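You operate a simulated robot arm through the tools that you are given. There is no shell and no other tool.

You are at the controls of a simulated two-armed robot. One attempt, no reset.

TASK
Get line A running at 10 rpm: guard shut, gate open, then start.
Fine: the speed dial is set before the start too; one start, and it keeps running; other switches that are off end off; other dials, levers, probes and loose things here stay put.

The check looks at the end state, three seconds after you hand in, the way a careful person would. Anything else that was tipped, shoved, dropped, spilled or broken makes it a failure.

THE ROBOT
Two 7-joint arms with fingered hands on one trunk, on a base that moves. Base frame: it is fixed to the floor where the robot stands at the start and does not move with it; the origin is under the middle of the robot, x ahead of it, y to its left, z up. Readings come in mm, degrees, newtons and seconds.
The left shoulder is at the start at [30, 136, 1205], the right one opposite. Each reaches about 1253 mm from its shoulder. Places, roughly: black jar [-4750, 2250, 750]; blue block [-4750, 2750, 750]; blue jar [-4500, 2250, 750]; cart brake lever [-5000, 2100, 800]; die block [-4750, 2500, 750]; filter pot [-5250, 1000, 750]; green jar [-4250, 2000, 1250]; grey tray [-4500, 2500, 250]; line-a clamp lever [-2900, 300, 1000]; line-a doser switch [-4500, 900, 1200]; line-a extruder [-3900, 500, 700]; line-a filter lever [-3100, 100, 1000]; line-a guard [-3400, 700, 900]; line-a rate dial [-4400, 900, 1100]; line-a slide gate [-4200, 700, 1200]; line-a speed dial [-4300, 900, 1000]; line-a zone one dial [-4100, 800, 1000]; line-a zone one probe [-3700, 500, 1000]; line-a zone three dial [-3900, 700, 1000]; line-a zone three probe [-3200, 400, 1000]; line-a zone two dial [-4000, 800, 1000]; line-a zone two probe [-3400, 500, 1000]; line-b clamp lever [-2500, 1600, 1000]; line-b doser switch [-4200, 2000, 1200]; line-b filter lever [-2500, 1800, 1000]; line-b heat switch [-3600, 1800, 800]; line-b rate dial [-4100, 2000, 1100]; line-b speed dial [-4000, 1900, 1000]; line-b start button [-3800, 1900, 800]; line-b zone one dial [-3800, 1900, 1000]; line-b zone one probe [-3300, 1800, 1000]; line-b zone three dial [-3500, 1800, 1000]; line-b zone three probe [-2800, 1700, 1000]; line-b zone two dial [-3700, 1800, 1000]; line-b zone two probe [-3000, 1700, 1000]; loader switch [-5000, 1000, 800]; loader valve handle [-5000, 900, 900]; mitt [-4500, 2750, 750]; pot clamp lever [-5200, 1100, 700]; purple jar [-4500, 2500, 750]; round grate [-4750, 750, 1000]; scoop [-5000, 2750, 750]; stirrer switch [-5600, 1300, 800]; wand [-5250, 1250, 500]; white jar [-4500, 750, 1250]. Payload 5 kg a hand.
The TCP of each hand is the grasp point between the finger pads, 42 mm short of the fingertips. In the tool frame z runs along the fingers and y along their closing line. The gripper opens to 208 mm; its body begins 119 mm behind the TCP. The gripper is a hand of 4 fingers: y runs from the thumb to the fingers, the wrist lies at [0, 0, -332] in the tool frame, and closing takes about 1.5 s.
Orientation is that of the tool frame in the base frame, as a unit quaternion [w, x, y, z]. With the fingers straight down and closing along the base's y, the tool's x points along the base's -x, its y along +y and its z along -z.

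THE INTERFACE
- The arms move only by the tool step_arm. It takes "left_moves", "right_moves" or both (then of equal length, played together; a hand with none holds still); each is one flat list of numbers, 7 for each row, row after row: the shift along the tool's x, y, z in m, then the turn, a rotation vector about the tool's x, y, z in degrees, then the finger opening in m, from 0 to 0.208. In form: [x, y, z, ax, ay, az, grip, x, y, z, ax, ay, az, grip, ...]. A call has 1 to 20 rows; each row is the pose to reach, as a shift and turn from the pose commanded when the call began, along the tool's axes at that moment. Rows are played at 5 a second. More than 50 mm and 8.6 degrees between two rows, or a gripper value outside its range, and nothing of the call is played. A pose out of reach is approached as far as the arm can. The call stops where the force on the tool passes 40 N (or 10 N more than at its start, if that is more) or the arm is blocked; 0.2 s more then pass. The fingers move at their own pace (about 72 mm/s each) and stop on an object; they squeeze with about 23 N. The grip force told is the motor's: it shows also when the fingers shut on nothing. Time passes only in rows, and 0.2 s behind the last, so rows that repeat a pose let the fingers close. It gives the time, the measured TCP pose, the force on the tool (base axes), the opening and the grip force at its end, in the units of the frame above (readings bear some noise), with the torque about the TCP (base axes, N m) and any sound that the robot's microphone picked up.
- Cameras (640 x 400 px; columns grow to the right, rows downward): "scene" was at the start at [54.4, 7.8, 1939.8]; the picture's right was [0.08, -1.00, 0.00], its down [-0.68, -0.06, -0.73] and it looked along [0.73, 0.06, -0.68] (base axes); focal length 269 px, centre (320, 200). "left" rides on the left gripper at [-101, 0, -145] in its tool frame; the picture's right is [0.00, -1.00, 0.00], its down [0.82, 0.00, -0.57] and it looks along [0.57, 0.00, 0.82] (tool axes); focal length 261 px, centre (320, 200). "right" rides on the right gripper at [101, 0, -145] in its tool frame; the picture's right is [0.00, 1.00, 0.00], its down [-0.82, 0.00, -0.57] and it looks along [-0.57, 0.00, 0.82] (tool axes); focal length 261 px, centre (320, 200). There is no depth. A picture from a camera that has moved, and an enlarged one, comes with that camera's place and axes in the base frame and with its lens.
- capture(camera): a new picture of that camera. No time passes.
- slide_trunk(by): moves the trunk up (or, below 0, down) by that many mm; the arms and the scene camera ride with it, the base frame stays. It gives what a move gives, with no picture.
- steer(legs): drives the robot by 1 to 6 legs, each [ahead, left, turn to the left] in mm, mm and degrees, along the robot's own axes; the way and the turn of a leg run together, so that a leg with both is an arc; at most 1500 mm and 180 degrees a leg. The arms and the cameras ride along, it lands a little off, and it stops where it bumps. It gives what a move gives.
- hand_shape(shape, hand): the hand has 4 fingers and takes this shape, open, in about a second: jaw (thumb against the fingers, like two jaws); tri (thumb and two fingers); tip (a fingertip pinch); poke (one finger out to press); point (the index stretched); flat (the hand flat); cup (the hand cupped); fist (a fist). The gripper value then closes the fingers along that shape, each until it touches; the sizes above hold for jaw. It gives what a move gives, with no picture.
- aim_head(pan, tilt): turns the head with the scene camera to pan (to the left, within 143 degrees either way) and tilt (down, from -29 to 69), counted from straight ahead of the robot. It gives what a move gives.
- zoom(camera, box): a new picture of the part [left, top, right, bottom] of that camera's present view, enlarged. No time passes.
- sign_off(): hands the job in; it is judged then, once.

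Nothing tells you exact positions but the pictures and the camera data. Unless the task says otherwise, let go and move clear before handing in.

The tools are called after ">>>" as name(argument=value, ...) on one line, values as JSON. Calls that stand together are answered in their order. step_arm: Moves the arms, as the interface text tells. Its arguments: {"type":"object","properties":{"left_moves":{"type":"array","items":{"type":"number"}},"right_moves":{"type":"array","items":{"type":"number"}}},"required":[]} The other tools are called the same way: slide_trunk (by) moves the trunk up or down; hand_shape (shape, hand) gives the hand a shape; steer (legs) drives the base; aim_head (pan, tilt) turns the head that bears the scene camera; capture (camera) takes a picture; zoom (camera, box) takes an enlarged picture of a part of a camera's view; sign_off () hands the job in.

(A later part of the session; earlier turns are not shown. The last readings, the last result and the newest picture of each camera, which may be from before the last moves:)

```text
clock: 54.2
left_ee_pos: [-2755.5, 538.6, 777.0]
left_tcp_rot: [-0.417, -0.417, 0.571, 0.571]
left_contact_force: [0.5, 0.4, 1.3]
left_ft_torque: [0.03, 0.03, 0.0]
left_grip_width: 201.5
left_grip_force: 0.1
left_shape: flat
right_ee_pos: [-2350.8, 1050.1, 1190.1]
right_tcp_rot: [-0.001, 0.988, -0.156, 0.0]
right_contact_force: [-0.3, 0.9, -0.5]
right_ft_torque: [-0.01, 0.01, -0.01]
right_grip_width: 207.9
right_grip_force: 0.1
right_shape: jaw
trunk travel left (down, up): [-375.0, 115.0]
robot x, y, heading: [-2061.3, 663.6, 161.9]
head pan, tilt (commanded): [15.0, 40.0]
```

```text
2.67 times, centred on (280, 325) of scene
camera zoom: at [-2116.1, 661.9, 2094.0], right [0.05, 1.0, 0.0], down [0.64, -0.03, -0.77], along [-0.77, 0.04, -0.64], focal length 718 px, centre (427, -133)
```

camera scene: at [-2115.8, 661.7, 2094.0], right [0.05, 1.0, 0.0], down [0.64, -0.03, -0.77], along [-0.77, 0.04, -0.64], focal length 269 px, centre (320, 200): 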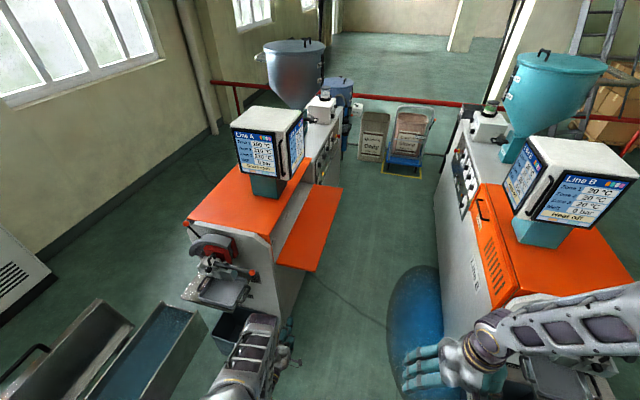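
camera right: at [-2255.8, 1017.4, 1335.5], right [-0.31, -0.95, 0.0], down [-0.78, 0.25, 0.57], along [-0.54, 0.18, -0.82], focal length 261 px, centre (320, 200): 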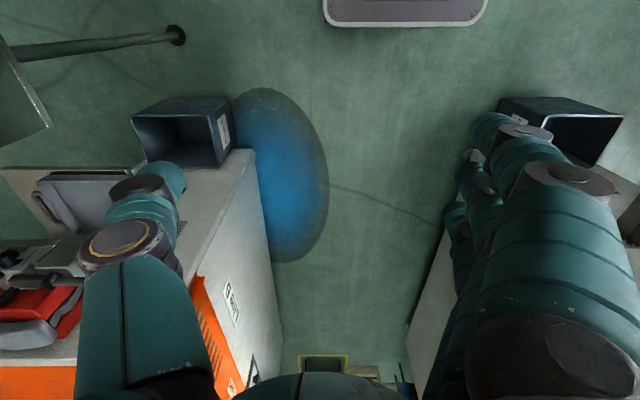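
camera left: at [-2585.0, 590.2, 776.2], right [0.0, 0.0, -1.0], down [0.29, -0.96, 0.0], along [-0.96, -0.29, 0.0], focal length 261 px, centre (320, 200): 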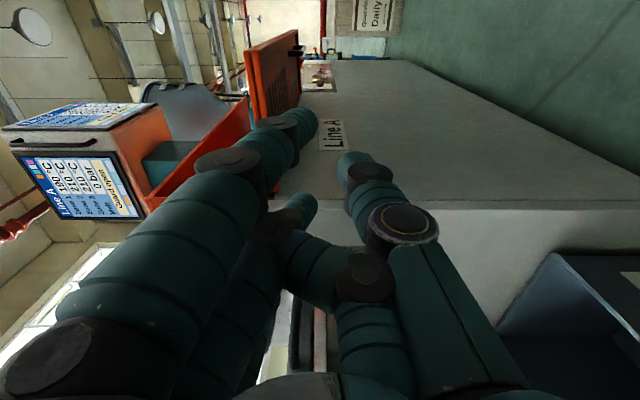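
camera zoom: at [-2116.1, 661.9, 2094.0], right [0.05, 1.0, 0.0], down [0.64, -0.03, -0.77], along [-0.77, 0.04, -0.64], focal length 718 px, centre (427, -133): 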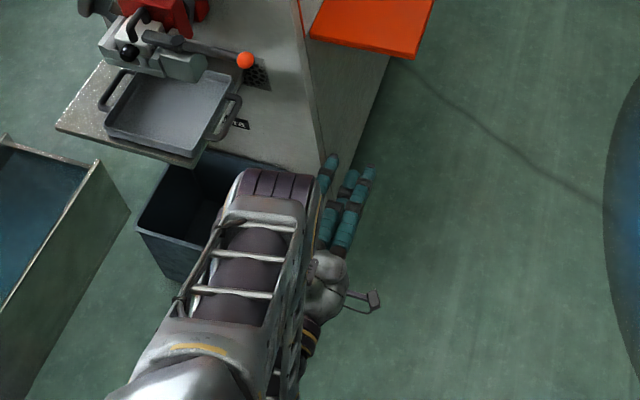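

With the flat shape the fingers extend well past the grip point. The die clamp lever sits close to the face, so I'll yaw the hand 45° toward the machine to keep clear of it, drop the trunk a bit for reach, then slide under the flap's near end.

>>> slide_trunk(by=-150)

>>> step_arm(left_moves=[0, 0, 0, 0, 7.5, 0, 0.2, 0, 0, 0, 0, 15, 0, 0.2, 0, 0, 0, 0, 22.5, 0, 0.2, 0, 0, 0, 0, 30, 0, 0.2, 0, 0, 0, 0, 37.5, 0, 0.2, 0, 0, 0, 0, 45, 0, 0.2, 0, 0.02, 0, 0, 45, 0, 0.2, 0, 0.04, 0.04, 0, 45, 0, 0.2, 0, 0.06, 0.08, 0, 45, 0, 0.2])

>>> capture(camera="scene")

>>> capture(camera="left")

```text
clock: 55.9
left_ee_pos: [-2754.4, 538.8, 625.5]
left_tcp_rot: [-0.417, -0.417, 0.57, 0.572]
left_contact_force: [0.1, -0.6, -0.1]
left_ft_torque: [0.01, -0.06, 0.02]
left_grip_width: 201.9
left_grip_force: 0.0
left_shape: flat
right_ee_pos: [-2351.2, 1049.6, 1039.9]
right_tcp_rot: [0.001, 0.988, -0.155, 0.0]
right_contact_force: [-0.1, 0.1, -0.5]
right_ft_torque: [-0.02, 0.03, 0.01]
right_grip_width: 207.9
right_grip_force: 0.1
right_shape: jaw
trunk travel left (down, up): [-225.0, 265.0]
robot x, y, heading: [-2061.6, 663.3, 162.3]
head pan, tilt (commanded): [15.0, 40.0]
```

```text
clock: 57.9
left_ee_pos: [-2829.3, 561.9, 685.4]
left_tcp_rot: [0.604, 0.603, -0.369, -0.368]
left_contact_force: [1.3, 1.2, -1.5]
left_ft_torque: [-0.07, 0.13, 0.01]
left_grip_width: 201.4
left_grip_force: 0.0
left_shape: flat
left hand out of reach, approached as far as the arm can: row 4, 5, 6, 7
right_ee_pos: [-2350.7, 1050.2, 1040.1]
right_tcp_rot: [0.001, 0.988, -0.154, -0.001]
right_contact_force: [0.2, 0.9, -0.9]
right_ft_torque: [-0.1, 0.02, 0.02]
right_grip_width: 207.8
right_grip_force: 0.0
right_shape: jaw
trunk travel left (down, up): [-225.0, 265.0]
robot x, y, heading: [-2060.5, 667.0, 162.5]
head pan, tilt (commanded): [15.0, 40.0]
```

```text
taken
camera scene: at [-2116.0, 663.6, 1944.0], right [0.05, 1.0, 0.0], down [0.64, -0.03, -0.77], along [-0.77, 0.04, -0.64], focal length 269 px, centre (320, 200)
```

scene: 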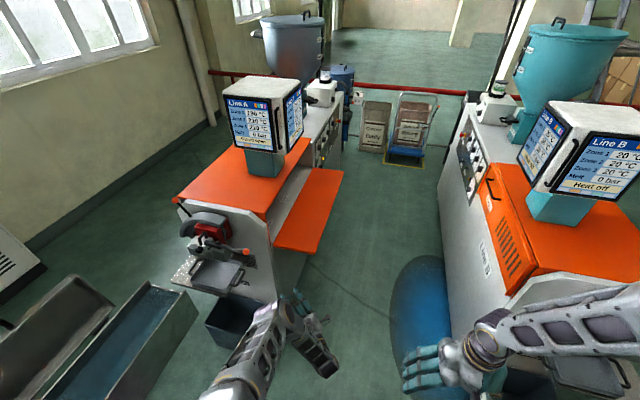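

```text
taken
camera left: at [-2746.7, 717.6, 686.2], right [0.0, 0.0, -1.0], down [0.88, -0.47, 0.0], along [-0.47, -0.88, 0.0], focal length 261 px, centre (320, 200)
```

left: 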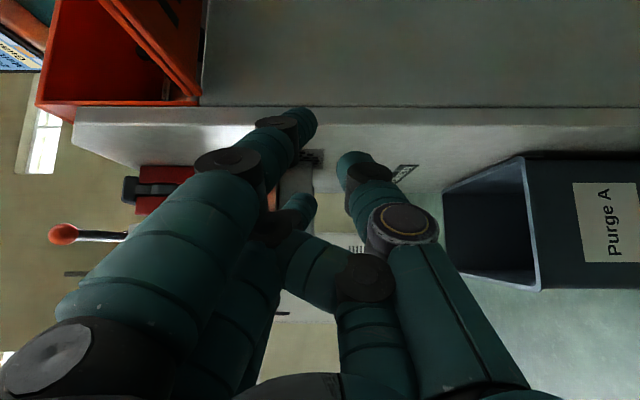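

The hand is yawed toward the machine and clear of bin and lever. Now I slide it along the aisle to below the near end of the flap.

>>> step_arm(left_moves=[-0.029, 0.006, 0.027, 0, 0, 0, 0.2, -0.058, 0.012, 0.053, 0, 0, 0, 0.2, -0.087, 0.018, 0.08, 0, 0, 0, 0.2, -0.116, 0.024, 0.107, 0, 0, 0, 0.2, -0.145, 0.03, 0.133, 0, 0, 0, 0.2, -0.174, 0.035, 0.16, 0, 0, 0, 0.2])

>>> capture(camera="scene")

>>> capture(camera="left")

```text
clock: 59.3
left_ee_pos: [-2999.7, 629.4, 728.9]
left_tcp_rot: [0.604, 0.603, -0.369, -0.369]
left_contact_force: [0.5, -0.5, -0.9]
left_ft_torque: [0.01, 0.0, -0.01]
left_grip_width: 0.0
left_grip_force: 0.0
left_shape: flat
left hand out of reach, approached as far as the arm can: row 5, 6
right_ee_pos: [-2349.8, 1049.1, 1039.3]
right_tcp_rot: [0.0, 0.988, -0.155, 0.0]
right_contact_force: [-0.3, -0.5, 0.9]
right_ft_torque: [0.01, 0.02, -0.01]
right_grip_width: 207.8
right_grip_force: 0.1
right_shape: jaw
trunk travel left (down, up): [-225.0, 265.0]
robot x, y, heading: [-2062.2, 666.9, 162.1]
head pan, tilt (commanded): [15.0, 40.0]
```

```text
taken
camera scene: at [-2116.1, 662.3, 1944.0], right [0.05, 1.0, 0.0], down [0.64, -0.03, -0.77], along [-0.77, 0.04, -0.64], focal length 269 px, centre (320, 200)
```

scene: 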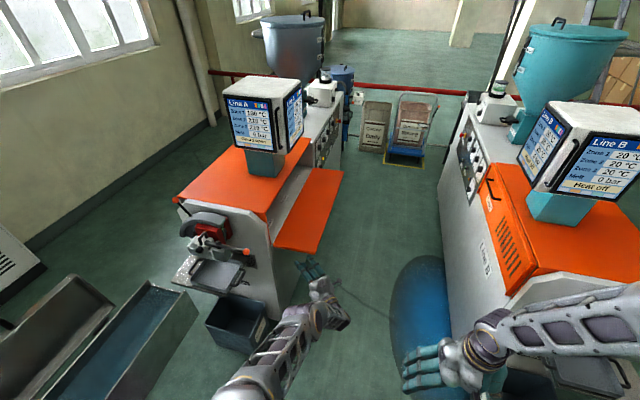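

```text
taken
camera left: at [-2916.3, 786.4, 728.4], right [0.0, 0.0, -1.0], down [0.88, -0.47, 0.0], along [-0.47, -0.88, 0.0], focal length 261 px, centre (320, 200)
```

left: 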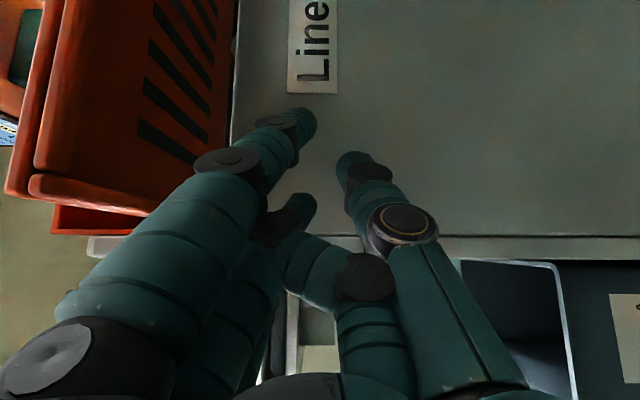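

The arm is near full stretch, so I'll drop the trunk 50 mm for clearance and roll the base 130 mm ahead, carrying the hand under the flap.

>>> slide_trunk(by=-50)

>>> steer(legs=[[130, 0, 0]])

>>> capture(camera="scene")

>>> capture(camera="left")

```text
clock: 60.2
left_ee_pos: [-3000.3, 629.1, 678.1]
left_tcp_rot: [0.604, 0.603, -0.368, -0.369]
left_contact_force: [0.0, -0.6, -0.6]
left_ft_torque: [0.01, -0.01, 0.01]
left_grip_width: 0.0
left_grip_force: 0.2
left_shape: flat
right_ee_pos: [-2351.5, 1049.7, 990.1]
right_tcp_rot: [0.0, 0.988, -0.155, 0.0]
right_contact_force: [0.0, 0.0, 0.8]
right_ft_torque: [-0.01, 0.06, 0.0]
right_grip_width: 207.8
right_grip_force: 0.1
right_shape: jaw
trunk travel left (down, up): [-175.0, 315.0]
robot x, y, heading: [-2061.1, 666.2, 162.3]
head pan, tilt (commanded): [15.0, 40.0]
```

```text
clock: 61.5
left_ee_pos: [-3125.3, 669.5, 675.5]
left_tcp_rot: [0.603, 0.604, -0.369, -0.367]
left_contact_force: [-0.8, 0.6, -2.2]
left_ft_torque: [-0.06, 0.13, 0.07]
left_grip_width: 0.0
left_grip_force: 0.1
left_shape: flat
right_ee_pos: [-2477.1, 1089.5, 989.2]
right_tcp_rot: [0.001, 0.988, -0.155, 0.0]
right_contact_force: [-0.9, 0.3, -1.1]
right_ft_torque: [-0.07, -0.21, 0.01]
right_grip_width: 207.6
right_grip_force: 0.1
right_shape: jaw
trunk travel left (down, up): [-175.0, 315.0]
robot x, y, heading: [-2181.7, 705.1, 162.0]
head pan, tilt (commanded): [15.0, 40.0]
```

```text
taken
camera scene: at [-2244.1, 703.3, 1893.8], right [0.05, 1.0, 0.0], down [0.64, -0.03, -0.76], along [-0.76, 0.04, -0.64], focal length 269 px, centre (320, 200)
```

scene: 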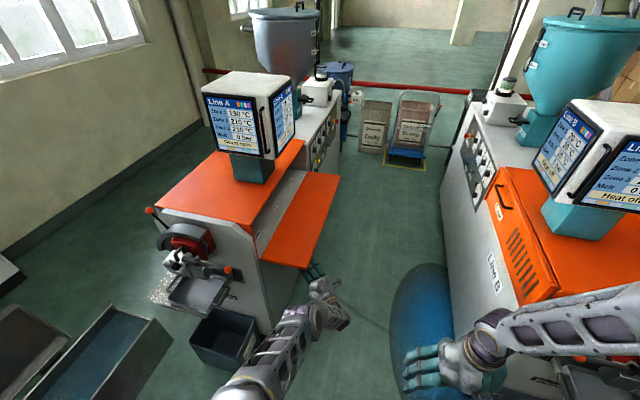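

```text
taken
camera left: at [-3041.7, 826.4, 676.4], right [0.0, 0.0, -1.0], down [0.88, -0.47, 0.0], along [-0.47, -0.88, 0.0], focal length 261 px, centre (320, 200)
```

left: 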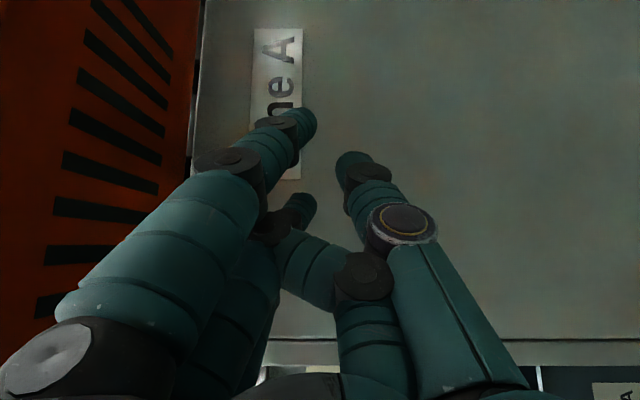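

The hand is now beneath the flap (grip point ~0.17 m in from its near end). I'll lift in an arc, watching the force.

>>> step_arm(left_moves=[0, 0.04, 0, 0, 0, 0, 0.0, 0, 0.08, 0, 0, 0, 0, 0.0, 0, 0.12, 0, 0, 0, 0, 0.0, 0.004, 0.155, 0.004, 0, 0, 0, 0.0, 0.008, 0.19, 0.008, 0, 0, 0, 0.0, 0.015, 0.225, 0.015, 0, 0, 0, 0.0])

>>> capture(camera="scene")

>>> capture(camera="left")

```text
clock: 62.9
left_ee_pos: [-3131.1, 652.0, 904.7]
left_tcp_rot: [0.604, 0.604, -0.368, -0.368]
left_contact_force: [-0.7, 3.6, -9.5]
left_ft_torque: [0.28, 0.18, 0.0]
left_grip_width: 0.2
left_grip_force: 0.1
left_shape: flat
right_ee_pos: [-2477.1, 1090.1, 991.2]
right_tcp_rot: [0.0, 0.988, -0.156, 0.0]
right_contact_force: [0.3, -1.0, 0.2]
right_ft_torque: [0.04, 0.09, 0.03]
right_grip_width: 207.8
right_grip_force: 0.1
right_shape: jaw
trunk travel left (down, up): [-175.0, 315.0]
robot x, y, heading: [-2186.5, 711.7, 162.3]
head pan, tilt (commanded): [15.0, 40.0]
```

```text
taken
camera scene: at [-2240.9, 702.2, 1894.1], right [0.05, 1.0, 0.0], down [0.64, -0.03, -0.77], along [-0.77, 0.04, -0.64], focal length 269 px, centre (320, 200)
```

scene: 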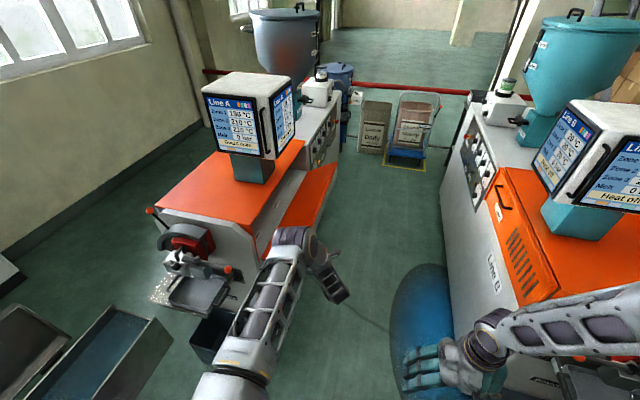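

```text
taken
camera left: at [-3046.5, 807.3, 904.4], right [0.0, 0.0, -1.0], down [0.88, -0.47, 0.0], along [-0.47, -0.88, 0.0], focal length 261 px, centre (320, 200)
```

left: 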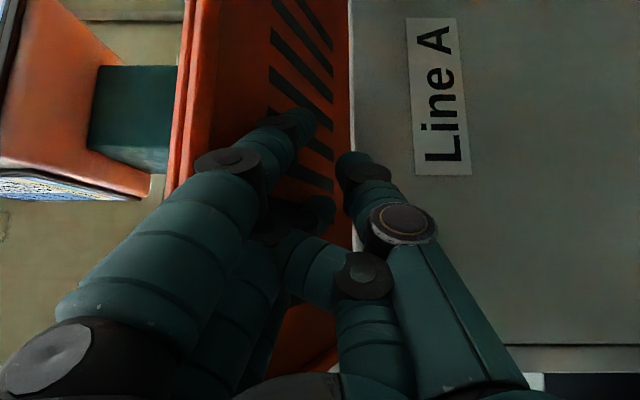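

The flap is up to about 45° with only ~10 N. I continue up and in toward shut.

>>> step_arm(left_moves=[0.0125, 0.02, 0.0125, 0, 0, 0, 0.0, 0.0265, 0.04, 0.0265, 0, 0, 0, 0.0, 0.036, 0.053, 0.036, 0, 0, 0, 0.0, 0.043, 0.06, 0.043, 0, 0, 0, 0.0])

>>> capture(camera="scene")

>>> capture(camera="left")

```text
clock: 63.9
left_ee_pos: [-3150.6, 588.1, 964.0]
left_tcp_rot: [0.605, 0.604, -0.366, -0.368]
left_contact_force: [1.3, 1.7, 0.7]
left_ft_torque: [-0.03, 0.01, 0.02]
left_grip_width: 0.0
left_grip_force: 0.0
left_shape: flat
right_ee_pos: [-2475.6, 1088.7, 990.5]
right_tcp_rot: [0.0, 0.988, -0.153, 0.0]
right_contact_force: [-0.4, 0.9, 0.9]
right_ft_torque: [0.02, 0.03, 0.01]
right_grip_width: 207.9
right_grip_force: 0.1
right_shape: jaw
trunk travel left (down, up): [-175.0, 315.0]
robot x, y, heading: [-2185.3, 710.4, 162.3]
head pan, tilt (commanded): [15.0, 40.0]
```

```text
taken
camera scene: at [-2240.7, 701.7, 1894.2], right [0.05, 1.0, 0.0], down [0.64, -0.03, -0.77], along [-0.77, 0.04, -0.64], focal length 269 px, centre (320, 200)
```

scene: 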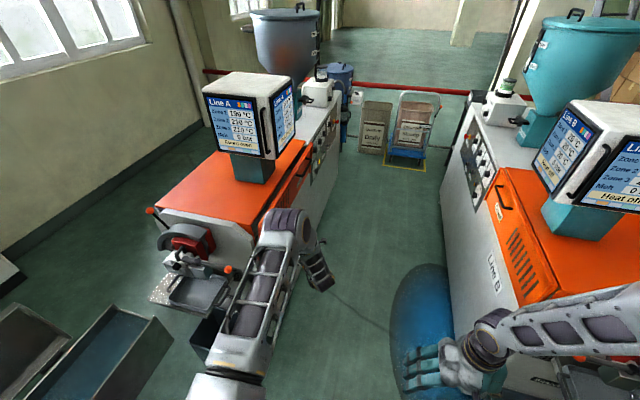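

```text
taken
camera left: at [-3067.3, 745.2, 964.8], right [-0.01, 0.0, -1.0], down [0.89, -0.47, -0.01], along [-0.47, -0.89, 0.0], focal length 261 px, centre (320, 200)
```

left: 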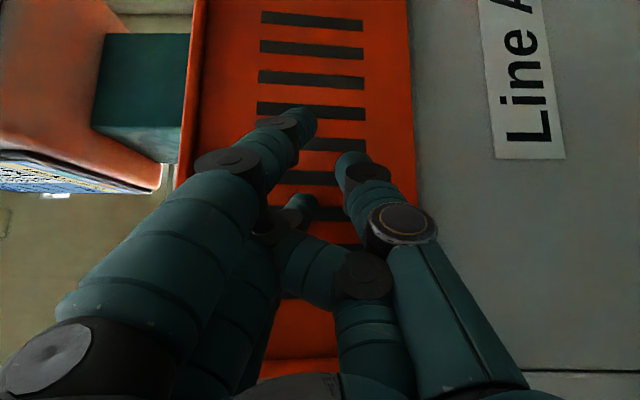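

The guard looks upright now and the hand feels almost no force, so it may already rest shut. Let me read the screen.

>>> zoom(camera="scene", box=[190, 60, 350, 160])

>>> zoom(camera="scene", box=[220, 130, 380, 230])

```text
4.00 times, centred on (270, 110) of scene
camera zoom: at [-2240.7, 701.7, 1894.2], right [0.05, 1.0, 0.0], down [0.64, -0.03, -0.77], along [-0.77, 0.04, -0.64], focal length 1077 px, centre (520, 560)
```

zoom: 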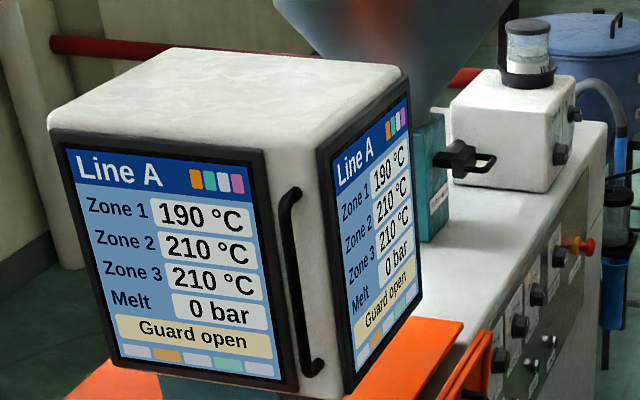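

```text
4.00 times, centred on (300, 180) of scene
camera zoom: at [-2240.7, 701.7, 1894.2], right [0.05, 1.0, 0.0], down [0.64, -0.03, -0.77], along [-0.77, 0.04, -0.64], focal length 1077 px, centre (400, 280)
```

zoom: 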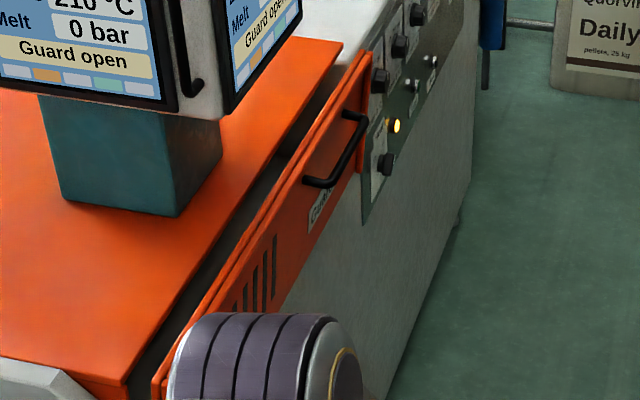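

There's still a gap at the top, and the screen says "Guard open". I'll push further in, in small steps.

>>> step_arm(left_moves=[0.007, 0, 0.007, 0, 0, 0, 0.0, 0.014, 0, 0.014, 0, 0, 0, 0.0, 0.021, 0, 0.021, 0, 0, 0, 0.0, 0.028, 0, 0.028, 0, 0, 0, 0.0])

>>> zoom(camera="scene", box=[190, 60, 390, 185])

```text
clock: 64.8
left_ee_pos: [-3159.0, 580.4, 962.0]
left_tcp_rot: [0.599, 0.602, -0.373, -0.374]
left_contact_force: [8.5, 13.1, 1.7]
left_ft_torque: [-0.45, 0.37, 0.13]
left_grip_width: 0.0
left_grip_force: 0.0
left_shape: flat
right_ee_pos: [-2474.7, 1089.4, 989.6]
right_tcp_rot: [0.0, 0.988, -0.156, 0.0]
right_contact_force: [-1.0, -1.6, 0.0]
right_ft_torque: [0.2, -0.1, 0.03]
right_grip_width: 207.6
right_grip_force: 0.1
right_shape: jaw
trunk travel left (down, up): [-175.0, 315.0]
robot x, y, heading: [-2184.8, 704.3, 161.9]
head pan, tilt (commanded): [15.0, 40.0]
stopped in row 4 (left hand): the force on the tool passed its limit at 47 N (the readings are from after the stop); the commanded pose is now the measured one
```

```text
3.20 times, centred on (290, 122) of scene
camera zoom: at [-2241.1, 701.8, 1894.0], right [0.05, 1.0, 0.0], down [0.64, -0.03, -0.77], along [-0.76, 0.04, -0.64], focal length 862 px, centre (416, 448)
```

zoom: 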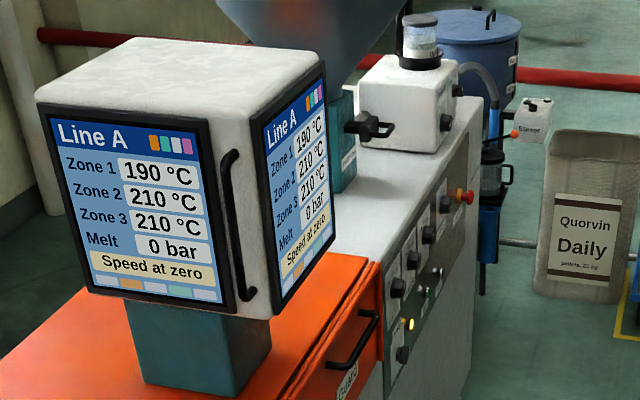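

The screen changed to "Speed at zero" – the guard is shut. I'll pull the hand away and confirm the guard stays shut.

>>> step_arm(left_moves=[-0.02, 0, -0.02, 0, 0, 0, 0.0, -0.05, 0, -0.05, 0, 0, 0, 0.0, -0.08, 0, -0.08, 0, 0, 0, 0.0, -0.11, 0, -0.11, 0, 0, 0, 0.0])

>>> capture(camera="scene")

>>> zoom(camera="scene", box=[190, 60, 390, 185])

>>> capture(camera="left")

```text
clock: 65.8
left_ee_pos: [-3107.1, 724.6, 963.8]
left_tcp_rot: [0.601, 0.601, -0.371, -0.372]
left_contact_force: [-0.9, 0.3, -0.8]
left_ft_torque: [0.02, 0.03, -0.05]
left_grip_width: 0.2
left_grip_force: 0.0
left_shape: flat
right_ee_pos: [-2475.1, 1091.1, 989.7]
right_tcp_rot: [0.001, 0.988, -0.155, 0.0]
right_contact_force: [0.6, 1.1, -0.2]
right_ft_torque: [-0.1, 0.02, 0.01]
right_grip_width: 207.9
right_grip_force: 0.0
right_shape: jaw
trunk travel left (down, up): [-175.0, 315.0]
robot x, y, heading: [-2190.1, 704.7, 162.2]
head pan, tilt (commanded): [15.0, 40.0]
```

```text
taken
camera scene: at [-2239.9, 704.7, 1894.0], right [0.05, 1.0, 0.0], down [0.64, -0.03, -0.77], along [-0.77, 0.04, -0.64], focal length 269 px, centre (320, 200)
```

scene: 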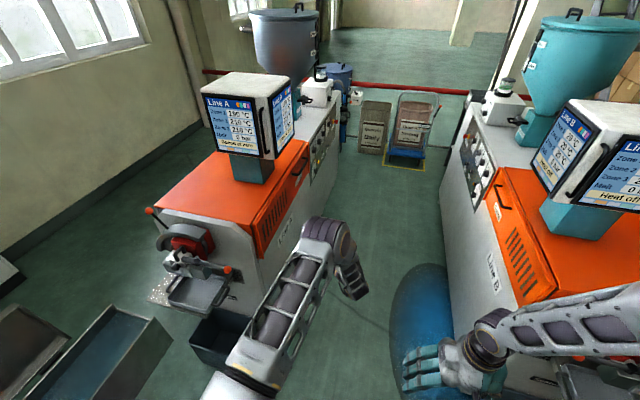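

```text
3.20 times, centred on (290, 122) of scene
camera zoom: at [-2239.9, 704.7, 1894.0], right [0.05, 1.0, 0.0], down [0.64, -0.03, -0.77], along [-0.77, 0.04, -0.64], focal length 862 px, centre (416, 448)
```

zoom: 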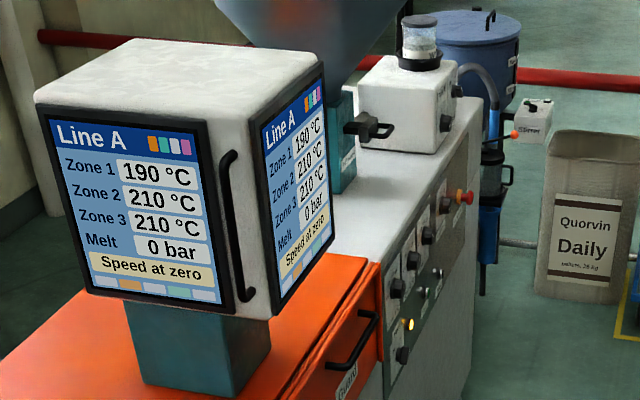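

```text
taken
camera left: at [-3024.0, 879.6, 964.4], right [0.0, 0.01, -1.0], down [0.88, -0.48, -0.01], along [-0.48, -0.88, 0.0], focal length 261 px, centre (320, 200)
```

left: 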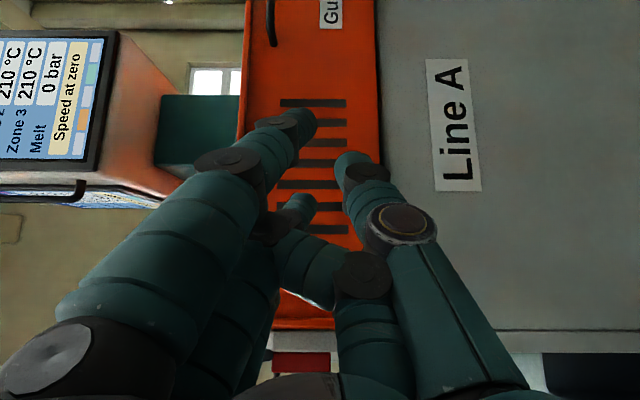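

The guard stays shut and the hand is free. Next I'll tuck the left hand so it points at the machine side close to the body, then drive along to the control panel keeping off the blue patch.

>>> step_arm(left_moves=[0.013, 0, -0.041, 0, 7.5, 0, 0.0, 0.026, 0, -0.082, 0, 15, 0, 0.0, 0.039, 0, -0.123, 0, 22.5, 0, 0.0, 0.052, 0, -0.164, 0, 30, 0, 0.0, 0.065, 0, -0.205, 0, 37.5, 0, 0.0, 0.078, 0, -0.247, 0, 45, 0, 0.0])

>>> capture(camera="scene")

>>> capture(camera="left")

```text
clock: 67.2
left_ee_pos: [-2851.6, 764.9, 964.2]
left_tcp_rot: [0.698, 0.698, -0.113, -0.112]
left_contact_force: [0.1, -0.4, 0.1]
left_ft_torque: [0.0, -0.02, -0.02]
left_grip_width: 0.0
left_grip_force: 0.2
left_shape: flat
right_ee_pos: [-2475.0, 1090.9, 990.4]
right_tcp_rot: [0.0, 0.988, -0.155, 0.001]
right_contact_force: [0.5, 0.7, -0.2]
right_ft_torque: [-0.05, 0.07, 0.02]
right_grip_width: 207.6
right_grip_force: 0.1
right_shape: jaw
trunk travel left (down, up): [-175.0, 315.0]
robot x, y, heading: [-2186.5, 705.2, 162.2]
head pan, tilt (commanded): [15.0, 40.0]
```

```text
taken
camera scene: at [-2239.5, 704.0, 1894.1], right [0.05, 1.0, 0.0], down [0.64, -0.03, -0.77], along [-0.77, 0.04, -0.64], focal length 269 px, centre (320, 200)
```

scene: 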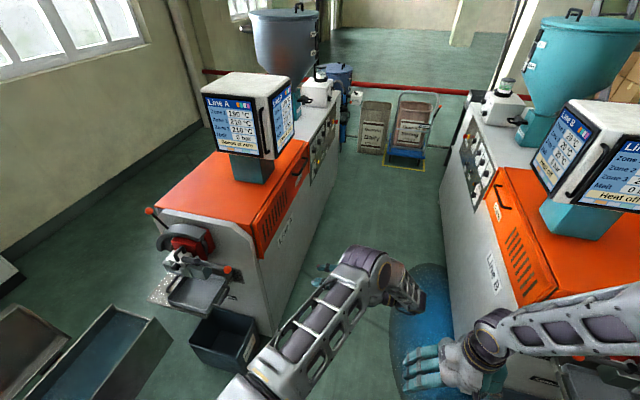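

```text
taken
camera left: at [-2901.1, 934.3, 966.2], right [0.0, 0.0, -1.0], down [0.96, 0.28, 0.0], along [0.28, -0.96, 0.0], focal length 261 px, centre (320, 200)
```

left: 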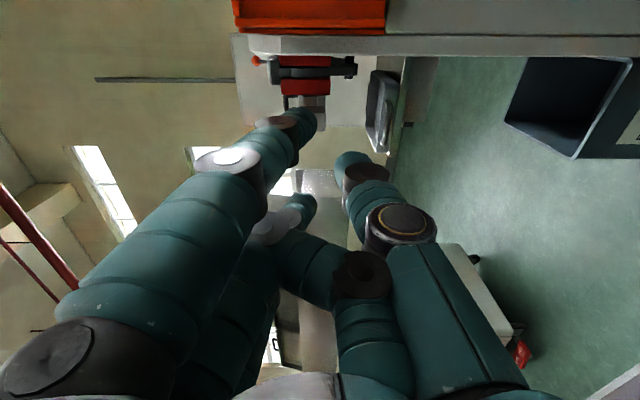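

Everything is tucked. I'll drive 1.2 m further with an 80 mm shift to the left so the base stays off the blue patch, then study the panel.

>>> steer(legs=[[100, 80, 0], [1000, 0, 0]])

>>> aim_head(pan=55, tilt=40)

>>> capture(camera="scene")

```text
clock: 73.3
left_ee_pos: [-3938.2, 1024.3, 964.6]
left_tcp_rot: [0.697, 0.7, -0.112, -0.112]
left_contact_force: [0.6, -0.3, 0.2]
left_ft_torque: [-0.01, 0.02, 0.03]
left_grip_width: 0.0
left_grip_force: 0.1
left_shape: flat
right_ee_pos: [-3562.7, 1352.7, 990.4]
right_tcp_rot: [0.001, 0.988, -0.152, 0.0]
right_contact_force: [-0.3, -0.6, 0.2]
right_ft_torque: [-0.02, -0.06, -0.02]
right_grip_width: 207.6
right_grip_force: 0.0
right_shape: jaw
trunk travel left (down, up): [-175.0, 315.0]
robot x, y, heading: [-3269.0, 968.9, 162.6]
head pan, tilt (commanded): [15.0, 40.0]
```

```text
clock: 74.3
left_ee_pos: [-3938.3, 1023.5, 965.6]
left_tcp_rot: [0.697, 0.7, -0.112, -0.112]
left_contact_force: [0.3, -0.1, 0.4]
left_ft_torque: [0.03, 0.0, 0.01]
left_grip_width: 0.0
left_grip_force: 0.1
left_shape: flat
right_ee_pos: [-3562.3, 1352.1, 990.0]
right_tcp_rot: [-0.001, 0.988, -0.152, 0.001]
right_contact_force: [-0.5, -0.4, -0.8]
right_ft_torque: [-0.01, 0.03, -0.01]
right_grip_width: 208.0
right_grip_force: 0.1
right_shape: jaw
trunk travel left (down, up): [-175.0, 315.0]
robot x, y, heading: [-3266.0, 972.5, 162.5]
head pan, tilt (commanded): [55.0, 40.0]
```

```text
taken
camera scene: at [-3307.8, 910.9, 1894.0], right [-0.61, 0.79, 0.0], down [0.51, 0.39, -0.77], along [-0.61, -0.47, -0.64], focal length 269 px, centre (320, 200)
```

scene: 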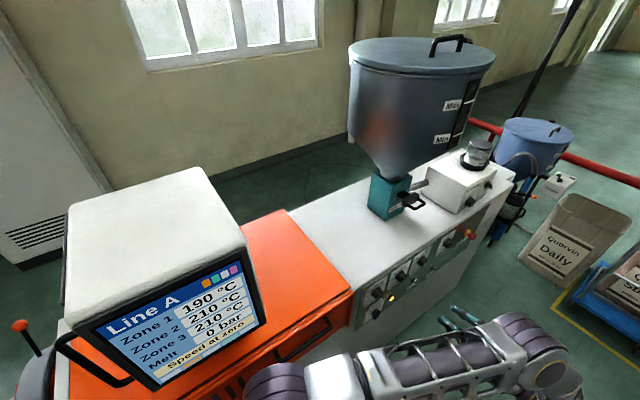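

I now look at line A's panel and gate from the side. Zooming in on both.

>>> zoom(camera="scene", box=[350, 210, 510, 310])

>>> zoom(camera="scene", box=[360, 140, 520, 240])

>>> capture(camera="left")

```text
4.00 times, centred on (430, 260) of scene
camera zoom: at [-3307.8, 910.9, 1894.0], right [-0.61, 0.79, 0.0], down [0.51, 0.39, -0.77], along [-0.61, -0.47, -0.64], focal length 1077 px, centre (-120, -40)
```

zoom: 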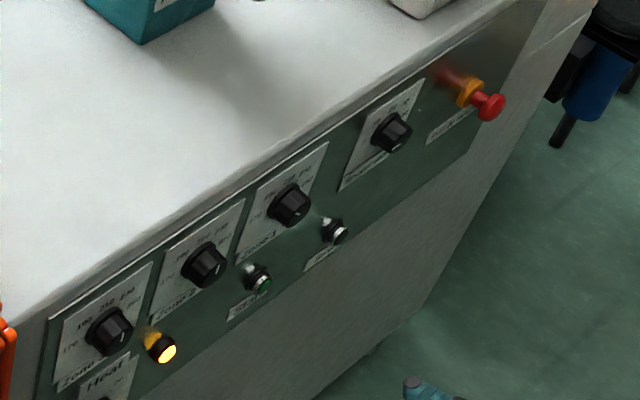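

```text
4.00 times, centred on (440, 190) of scene
camera zoom: at [-3307.8, 910.9, 1894.0], right [-0.61, 0.79, 0.0], down [0.51, 0.39, -0.77], along [-0.61, -0.47, -0.64], focal length 1077 px, centre (-160, 240)
```

zoom: 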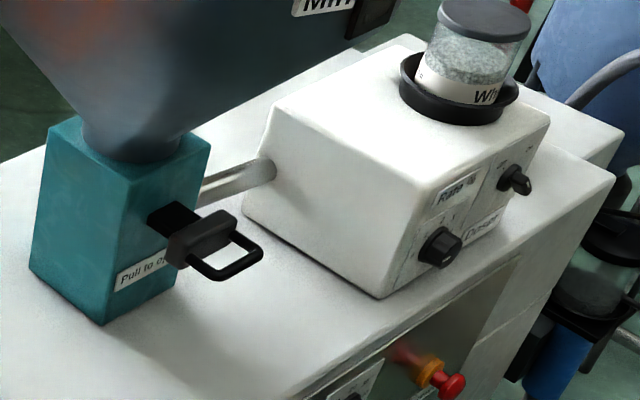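

```text
taken
camera left: at [-3987.9, 1193.4, 965.9], right [0.0, 0.0, -1.0], down [0.96, 0.29, 0.0], along [0.29, -0.96, -0.01], focal length 261 px, centre (320, 200)
```

left: 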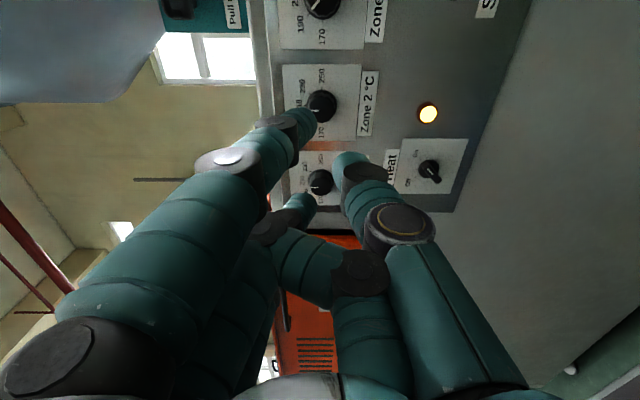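

The gate label reads "Pull to open", with a loop handle sticking out toward the aisle; the panel has zone dials, two push buttons, the speed dial and the e-stop. I'll drive 330 mm ahead so the left camera sees the buttons and the speed dial.

>>> steer(legs=[[330, 0, -0.5]])

>>> capture(camera="left")

>>> aim_head(pan=75, tilt=45)

>>> capture(camera="scene")

```text
clock: 76.5
left_ee_pos: [-4254.8, 1132.7, 964.7]
left_tcp_rot: [0.696, 0.699, -0.114, -0.115]
left_contact_force: [-0.5, 0.4, -1.1]
left_ft_torque: [-0.11, 0.02, 0.09]
left_grip_width: 0.1
left_grip_force: 0.1
left_shape: flat
right_ee_pos: [-3874.1, 1456.7, 989.5]
right_tcp_rot: [0.0, 0.988, -0.157, 0.001]
right_contact_force: [-0.6, 0.9, -0.4]
right_ft_torque: [-0.03, -0.11, -0.06]
right_grip_width: 207.8
right_grip_force: 0.0
right_shape: jaw
trunk travel left (down, up): [-175.0, 315.0]
robot x, y, heading: [-3582.3, 1074.0, 162.0]
head pan, tilt (commanded): [55.0, 40.0]
```

```text
taken
camera left: at [-4302.4, 1302.3, 964.9], right [0.0, 0.0, -1.0], down [0.96, 0.28, 0.0], along [0.28, -0.96, 0.0], focal length 261 px, centre (320, 200)
```

left: 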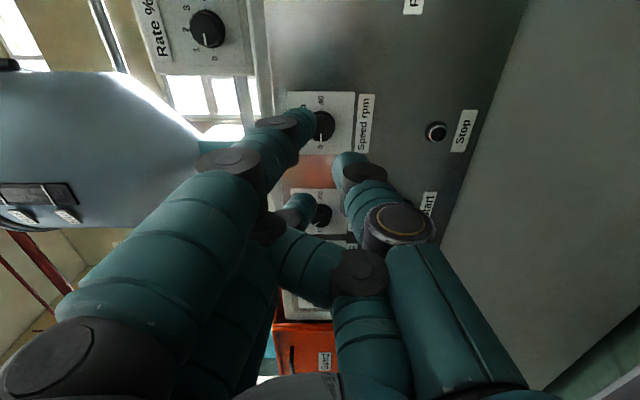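

```text
clock: 77.4
left_ee_pos: [-4254.7, 1131.5, 965.6]
left_tcp_rot: [0.696, 0.699, -0.115, -0.115]
left_contact_force: [-0.7, -0.1, 0.3]
left_ft_torque: [-0.01, -0.01, 0.03]
left_grip_width: 0.0
left_grip_force: 0.0
left_shape: flat
right_ee_pos: [-3873.5, 1457.5, 990.5]
right_tcp_rot: [0.001, 0.987, -0.158, 0.0]
right_contact_force: [0.0, 0.2, -0.1]
right_ft_torque: [-0.01, -0.04, 0.01]
right_grip_width: 207.7
right_grip_force: 0.0
right_shape: jaw
trunk travel left (down, up): [-175.0, 315.0]
robot x, y, heading: [-3583.3, 1072.3, 162.2]
head pan, tilt (commanded): [75.0, 45.0]
```

```text
taken
camera scene: at [-3601.0, 995.8, 1886.8], right [-0.84, 0.55, 0.0], down [0.39, 0.59, -0.71], along [-0.39, -0.59, -0.71], focal length 269 px, centre (320, 200)
```

scene: 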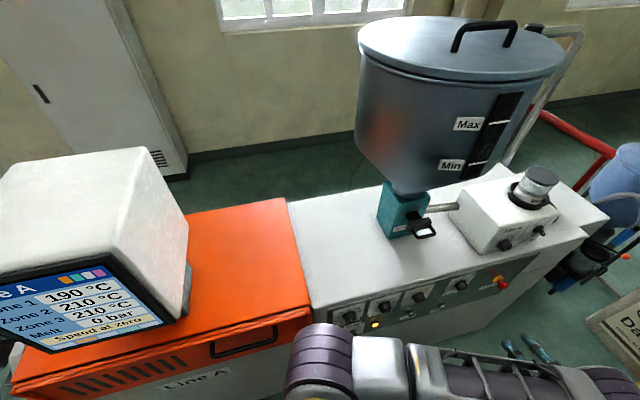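

I can see the Speed rpm dial, the Stop button and the Start label near each other. I'll zoom in on the scale from the left camera.

>>> zoom(camera="left", box=[270, 80, 390, 155])

>>> zoom(camera="left", box=[380, 80, 500, 230])

>>> zoom(camera="scene", box=[320, 260, 520, 350])

>>> zoom(camera="scene", box=[360, 170, 520, 270])

```text
5.33 times, centred on (330, 118) of left
camera zoom: at [-4301.7, 1302.0, 965.6], right [0.0, 0.0, -1.0], down [0.96, 0.28, 0.0], along [0.28, -0.96, -0.01], focal length 1390 px, centre (267, 640)
```

zoom: 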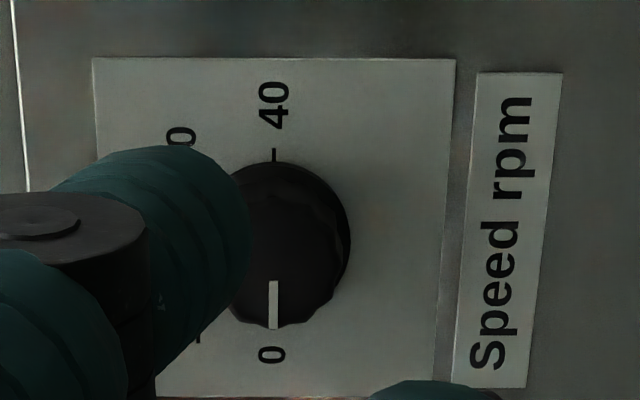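

```text
2.67 times, centred on (440, 155) of left
camera zoom: at [-4301.7, 1302.0, 965.6], right [0.0, 0.0, -1.0], down [0.96, 0.28, 0.0], along [0.28, -0.96, -0.01], focal length 695 px, centre (0, 320)
```

zoom: 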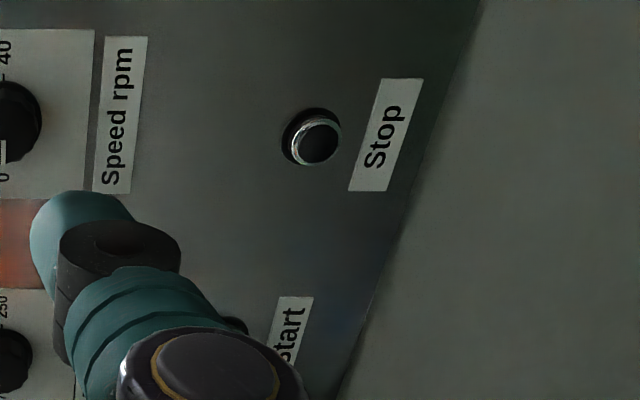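

```text
3.20 times, centred on (420, 305) of scene
camera zoom: at [-3601.0, 995.8, 1886.8], right [-0.84, 0.55, 0.0], down [0.39, 0.59, -0.71], along [-0.39, -0.59, -0.71], focal length 862 px, centre (0, -136)
```

zoom: 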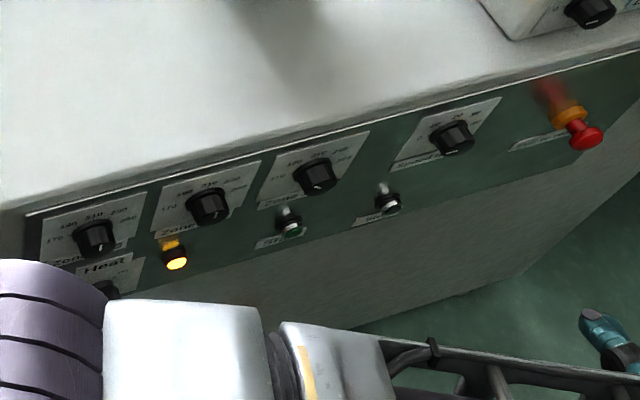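

```text
4.00 times, centred on (440, 220) of scene
camera zoom: at [-3601.0, 995.8, 1886.8], right [-0.84, 0.55, 0.0], down [0.39, 0.59, -0.71], along [-0.39, -0.59, -0.71], focal length 1077 px, centre (-160, 120)
```

zoom: 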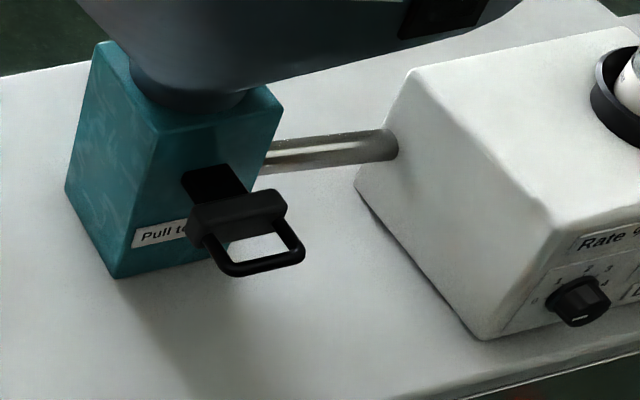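

The speed scale runs 0 (left) – 10 – 20 (top) – 30 – 40 (right), the pointer is on 0, so 10 rpm is a 45° clockwise turn. First the gate: I'll raise the trunk, set the left hand to jaw and bring it to a standoff in front of the loop handle (about u 4226, n −600, z 1170).

>>> slide_trunk(by=150)

>>> hand_shape(hand="left", shape="jaw")

>>> step_arm(left_moves=[0.03, 0.03, 0, 5, 0, 0, 0.1, 0.06, 0.06, 0, 10, 0, 0, 0.1, 0.09, 0.08, 0, 15, 0, 0, 0.1, 0.12, 0.1, 0, 20, 0, 0, 0.1, 0.15, 0.115, 0, 25, 0, 0, 0.1, 0.17, 0.13, 0, 30, 0, 0, 0.1, 0.17, 0.13, 0.04, 30, 0, 0, 0.1, 0.17, 0.13, 0.08, 30, 0, 0, 0.1])

>>> capture(camera="left")

>>> capture(camera="scene")

```text
clock: 79.1
left_ee_pos: [-4253.7, 1131.7, 1115.2]
left_tcp_rot: [0.696, 0.699, -0.115, -0.115]
left_contact_force: [0.1, 0.3, 0.0]
left_ft_torque: [-0.01, 0.03, 0.02]
left_grip_width: 0.0
left_grip_force: 0.0
left_shape: flat
right_ee_pos: [-3874.4, 1457.1, 1139.3]
right_tcp_rot: [0.0, 0.988, -0.158, 0.0]
right_contact_force: [-0.1, 0.3, -0.8]
right_ft_torque: [-0.01, -0.01, 0.03]
right_grip_width: 207.7
right_grip_force: 0.1
right_shape: jaw
trunk travel left (down, up): [-325.0, 165.0]
robot x, y, heading: [-3586.6, 1071.1, 161.9]
head pan, tilt (commanded): [75.0, 45.0]
```

```text
clock: 80.0
left_ee_pos: [-4252.8, 1131.9, 1115.9]
left_tcp_rot: [0.697, 0.699, -0.115, -0.115]
left_contact_force: [0.5, -0.2, -0.3]
left_ft_torque: [-0.02, 0.0, 0.02]
left_grip_width: 208.0
left_grip_force: 0.1
left_shape: jaw
right_ee_pos: [-3872.7, 1457.1, 1140.6]
right_tcp_rot: [0.0, 0.988, -0.156, 0.0]
right_contact_force: [1.0, 0.7, 0.8]
right_ft_torque: [0.01, 0.03, 0.02]
right_grip_width: 207.9
right_grip_force: 0.0
right_shape: jaw
trunk travel left (down, up): [-325.0, 165.0]
robot x, y, heading: [-3586.8, 1071.0, 161.8]
head pan, tilt (commanded): [75.0, 45.0]
```

```text
clock: 81.8
left_ee_pos: [-4117.8, 1001.0, 1243.0]
left_tcp_rot: [0.492, 0.855, -0.142, -0.082]
left_contact_force: [-0.2, -0.5, 0.2]
left_ft_torque: [0.11, 0.01, -0.02]
left_grip_width: 100.6
left_grip_force: 0.1
left_shape: jaw
right_ee_pos: [-3873.4, 1455.7, 1141.1]
right_tcp_rot: [-0.001, 0.988, -0.157, 0.0]
right_contact_force: [-0.1, -0.3, 0.1]
right_ft_torque: [0.08, 0.03, 0.01]
right_grip_width: 207.9
right_grip_force: 0.0
right_shape: jaw
trunk travel left (down, up): [-325.0, 165.0]
robot x, y, heading: [-3586.4, 1072.1, 162.1]
head pan, tilt (commanded): [75.0, 45.0]
```

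```text
taken
camera left: at [-4172.1, 1151.4, 1317.9], right [0.16, 0.48, -0.86], down [0.94, 0.21, 0.28], along [0.31, -0.85, -0.42], focal length 261 px, centre (320, 200)
```

left: 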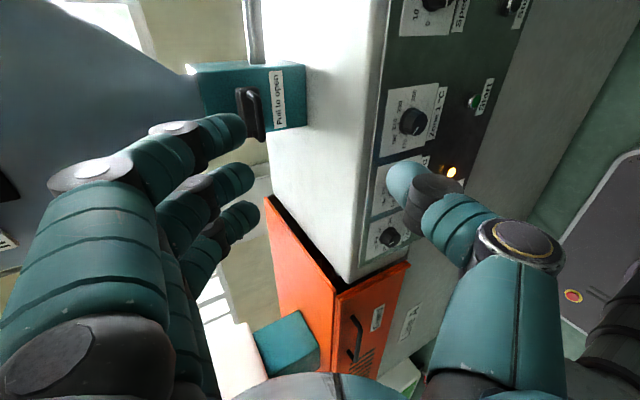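

```text
taken
camera scene: at [-3600.2, 993.7, 2036.7], right [-0.84, 0.55, 0.0], down [0.39, 0.59, -0.71], along [-0.39, -0.59, -0.71], focal length 269 px, centre (320, 200)
```

scene: 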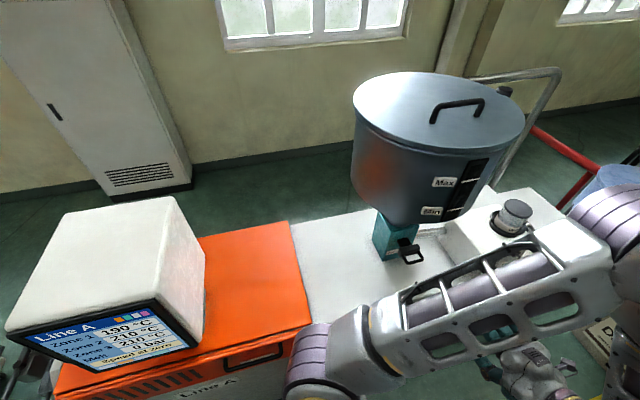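

The hand is at standoff, but the elbow is up near the hopper rim. I'll lower the trunk 250 mm (the hand is clear of the deck here) and raise the hand again so the elbow sits lower and further back.

>>> slide_trunk(by=-250)

>>> step_arm(left_moves=[0, 0.043, -0.025, 0, 0, 0, 0.1, 0, 0.086, -0.05, 0, 0, 0, 0.1, 0, 0.13, -0.075, 0, 0, 0, 0.1, 0, 0.173, -0.1, 0, 0, 0, 0.1, 0, 0.2, -0.115, 0, 0, 0, 0.1])

>>> capture(camera="scene")

>>> capture(camera="left")

```text
clock: 84.4
left_ee_pos: [-4118.0, 1002.1, 993.4]
left_tcp_rot: [0.492, 0.855, -0.141, -0.08]
left_contact_force: [0.6, 0.6, 0.3]
left_ft_torque: [0.0, -0.03, -0.04]
left_grip_width: 100.8
left_grip_force: 0.1
left_shape: jaw
right_ee_pos: [-3874.4, 1457.0, 890.2]
right_tcp_rot: [0.0, 0.988, -0.157, 0.0]
right_contact_force: [-0.4, 0.6, 0.0]
right_ft_torque: [0.02, 0.03, -0.02]
right_grip_width: 207.8
right_grip_force: 0.1
right_shape: jaw
trunk travel left (down, up): [-75.0, 415.0]
robot x, y, heading: [-3585.5, 1071.5, 161.9]
head pan, tilt (commanded): [75.0, 45.0]
```

```text
refused: row 3 steps farther than a row can; nothing moved
```

```text
taken
camera scene: at [-3600.5, 995.4, 1786.9], right [-0.84, 0.55, 0.0], down [0.39, 0.59, -0.71], along [-0.39, -0.59, -0.71], focal length 269 px, centre (320, 200)
```

scene: 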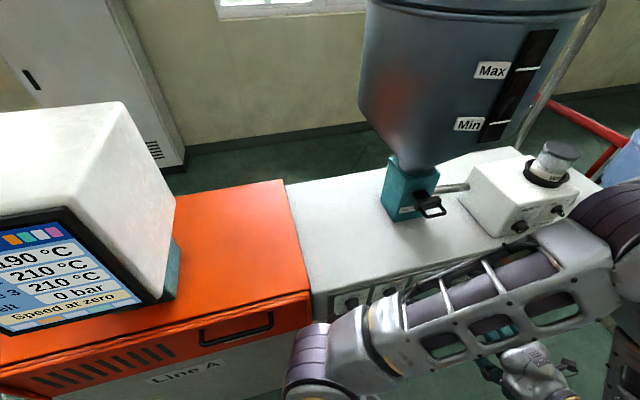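

```text
taken
camera left: at [-4172.5, 1152.6, 1068.0], right [0.16, 0.48, -0.86], down [0.94, 0.21, 0.28], along [0.31, -0.85, -0.41], focal length 261 px, centre (320, 200)
```

left: 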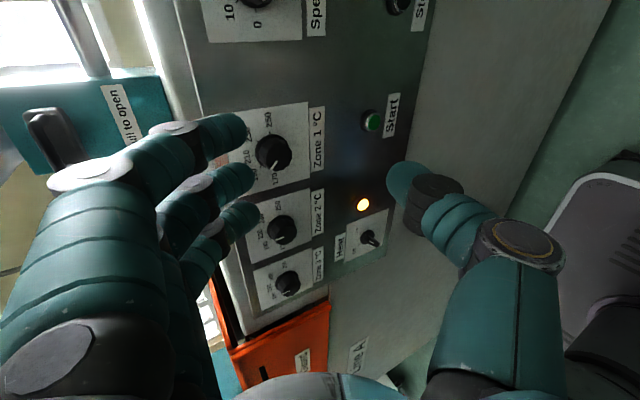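

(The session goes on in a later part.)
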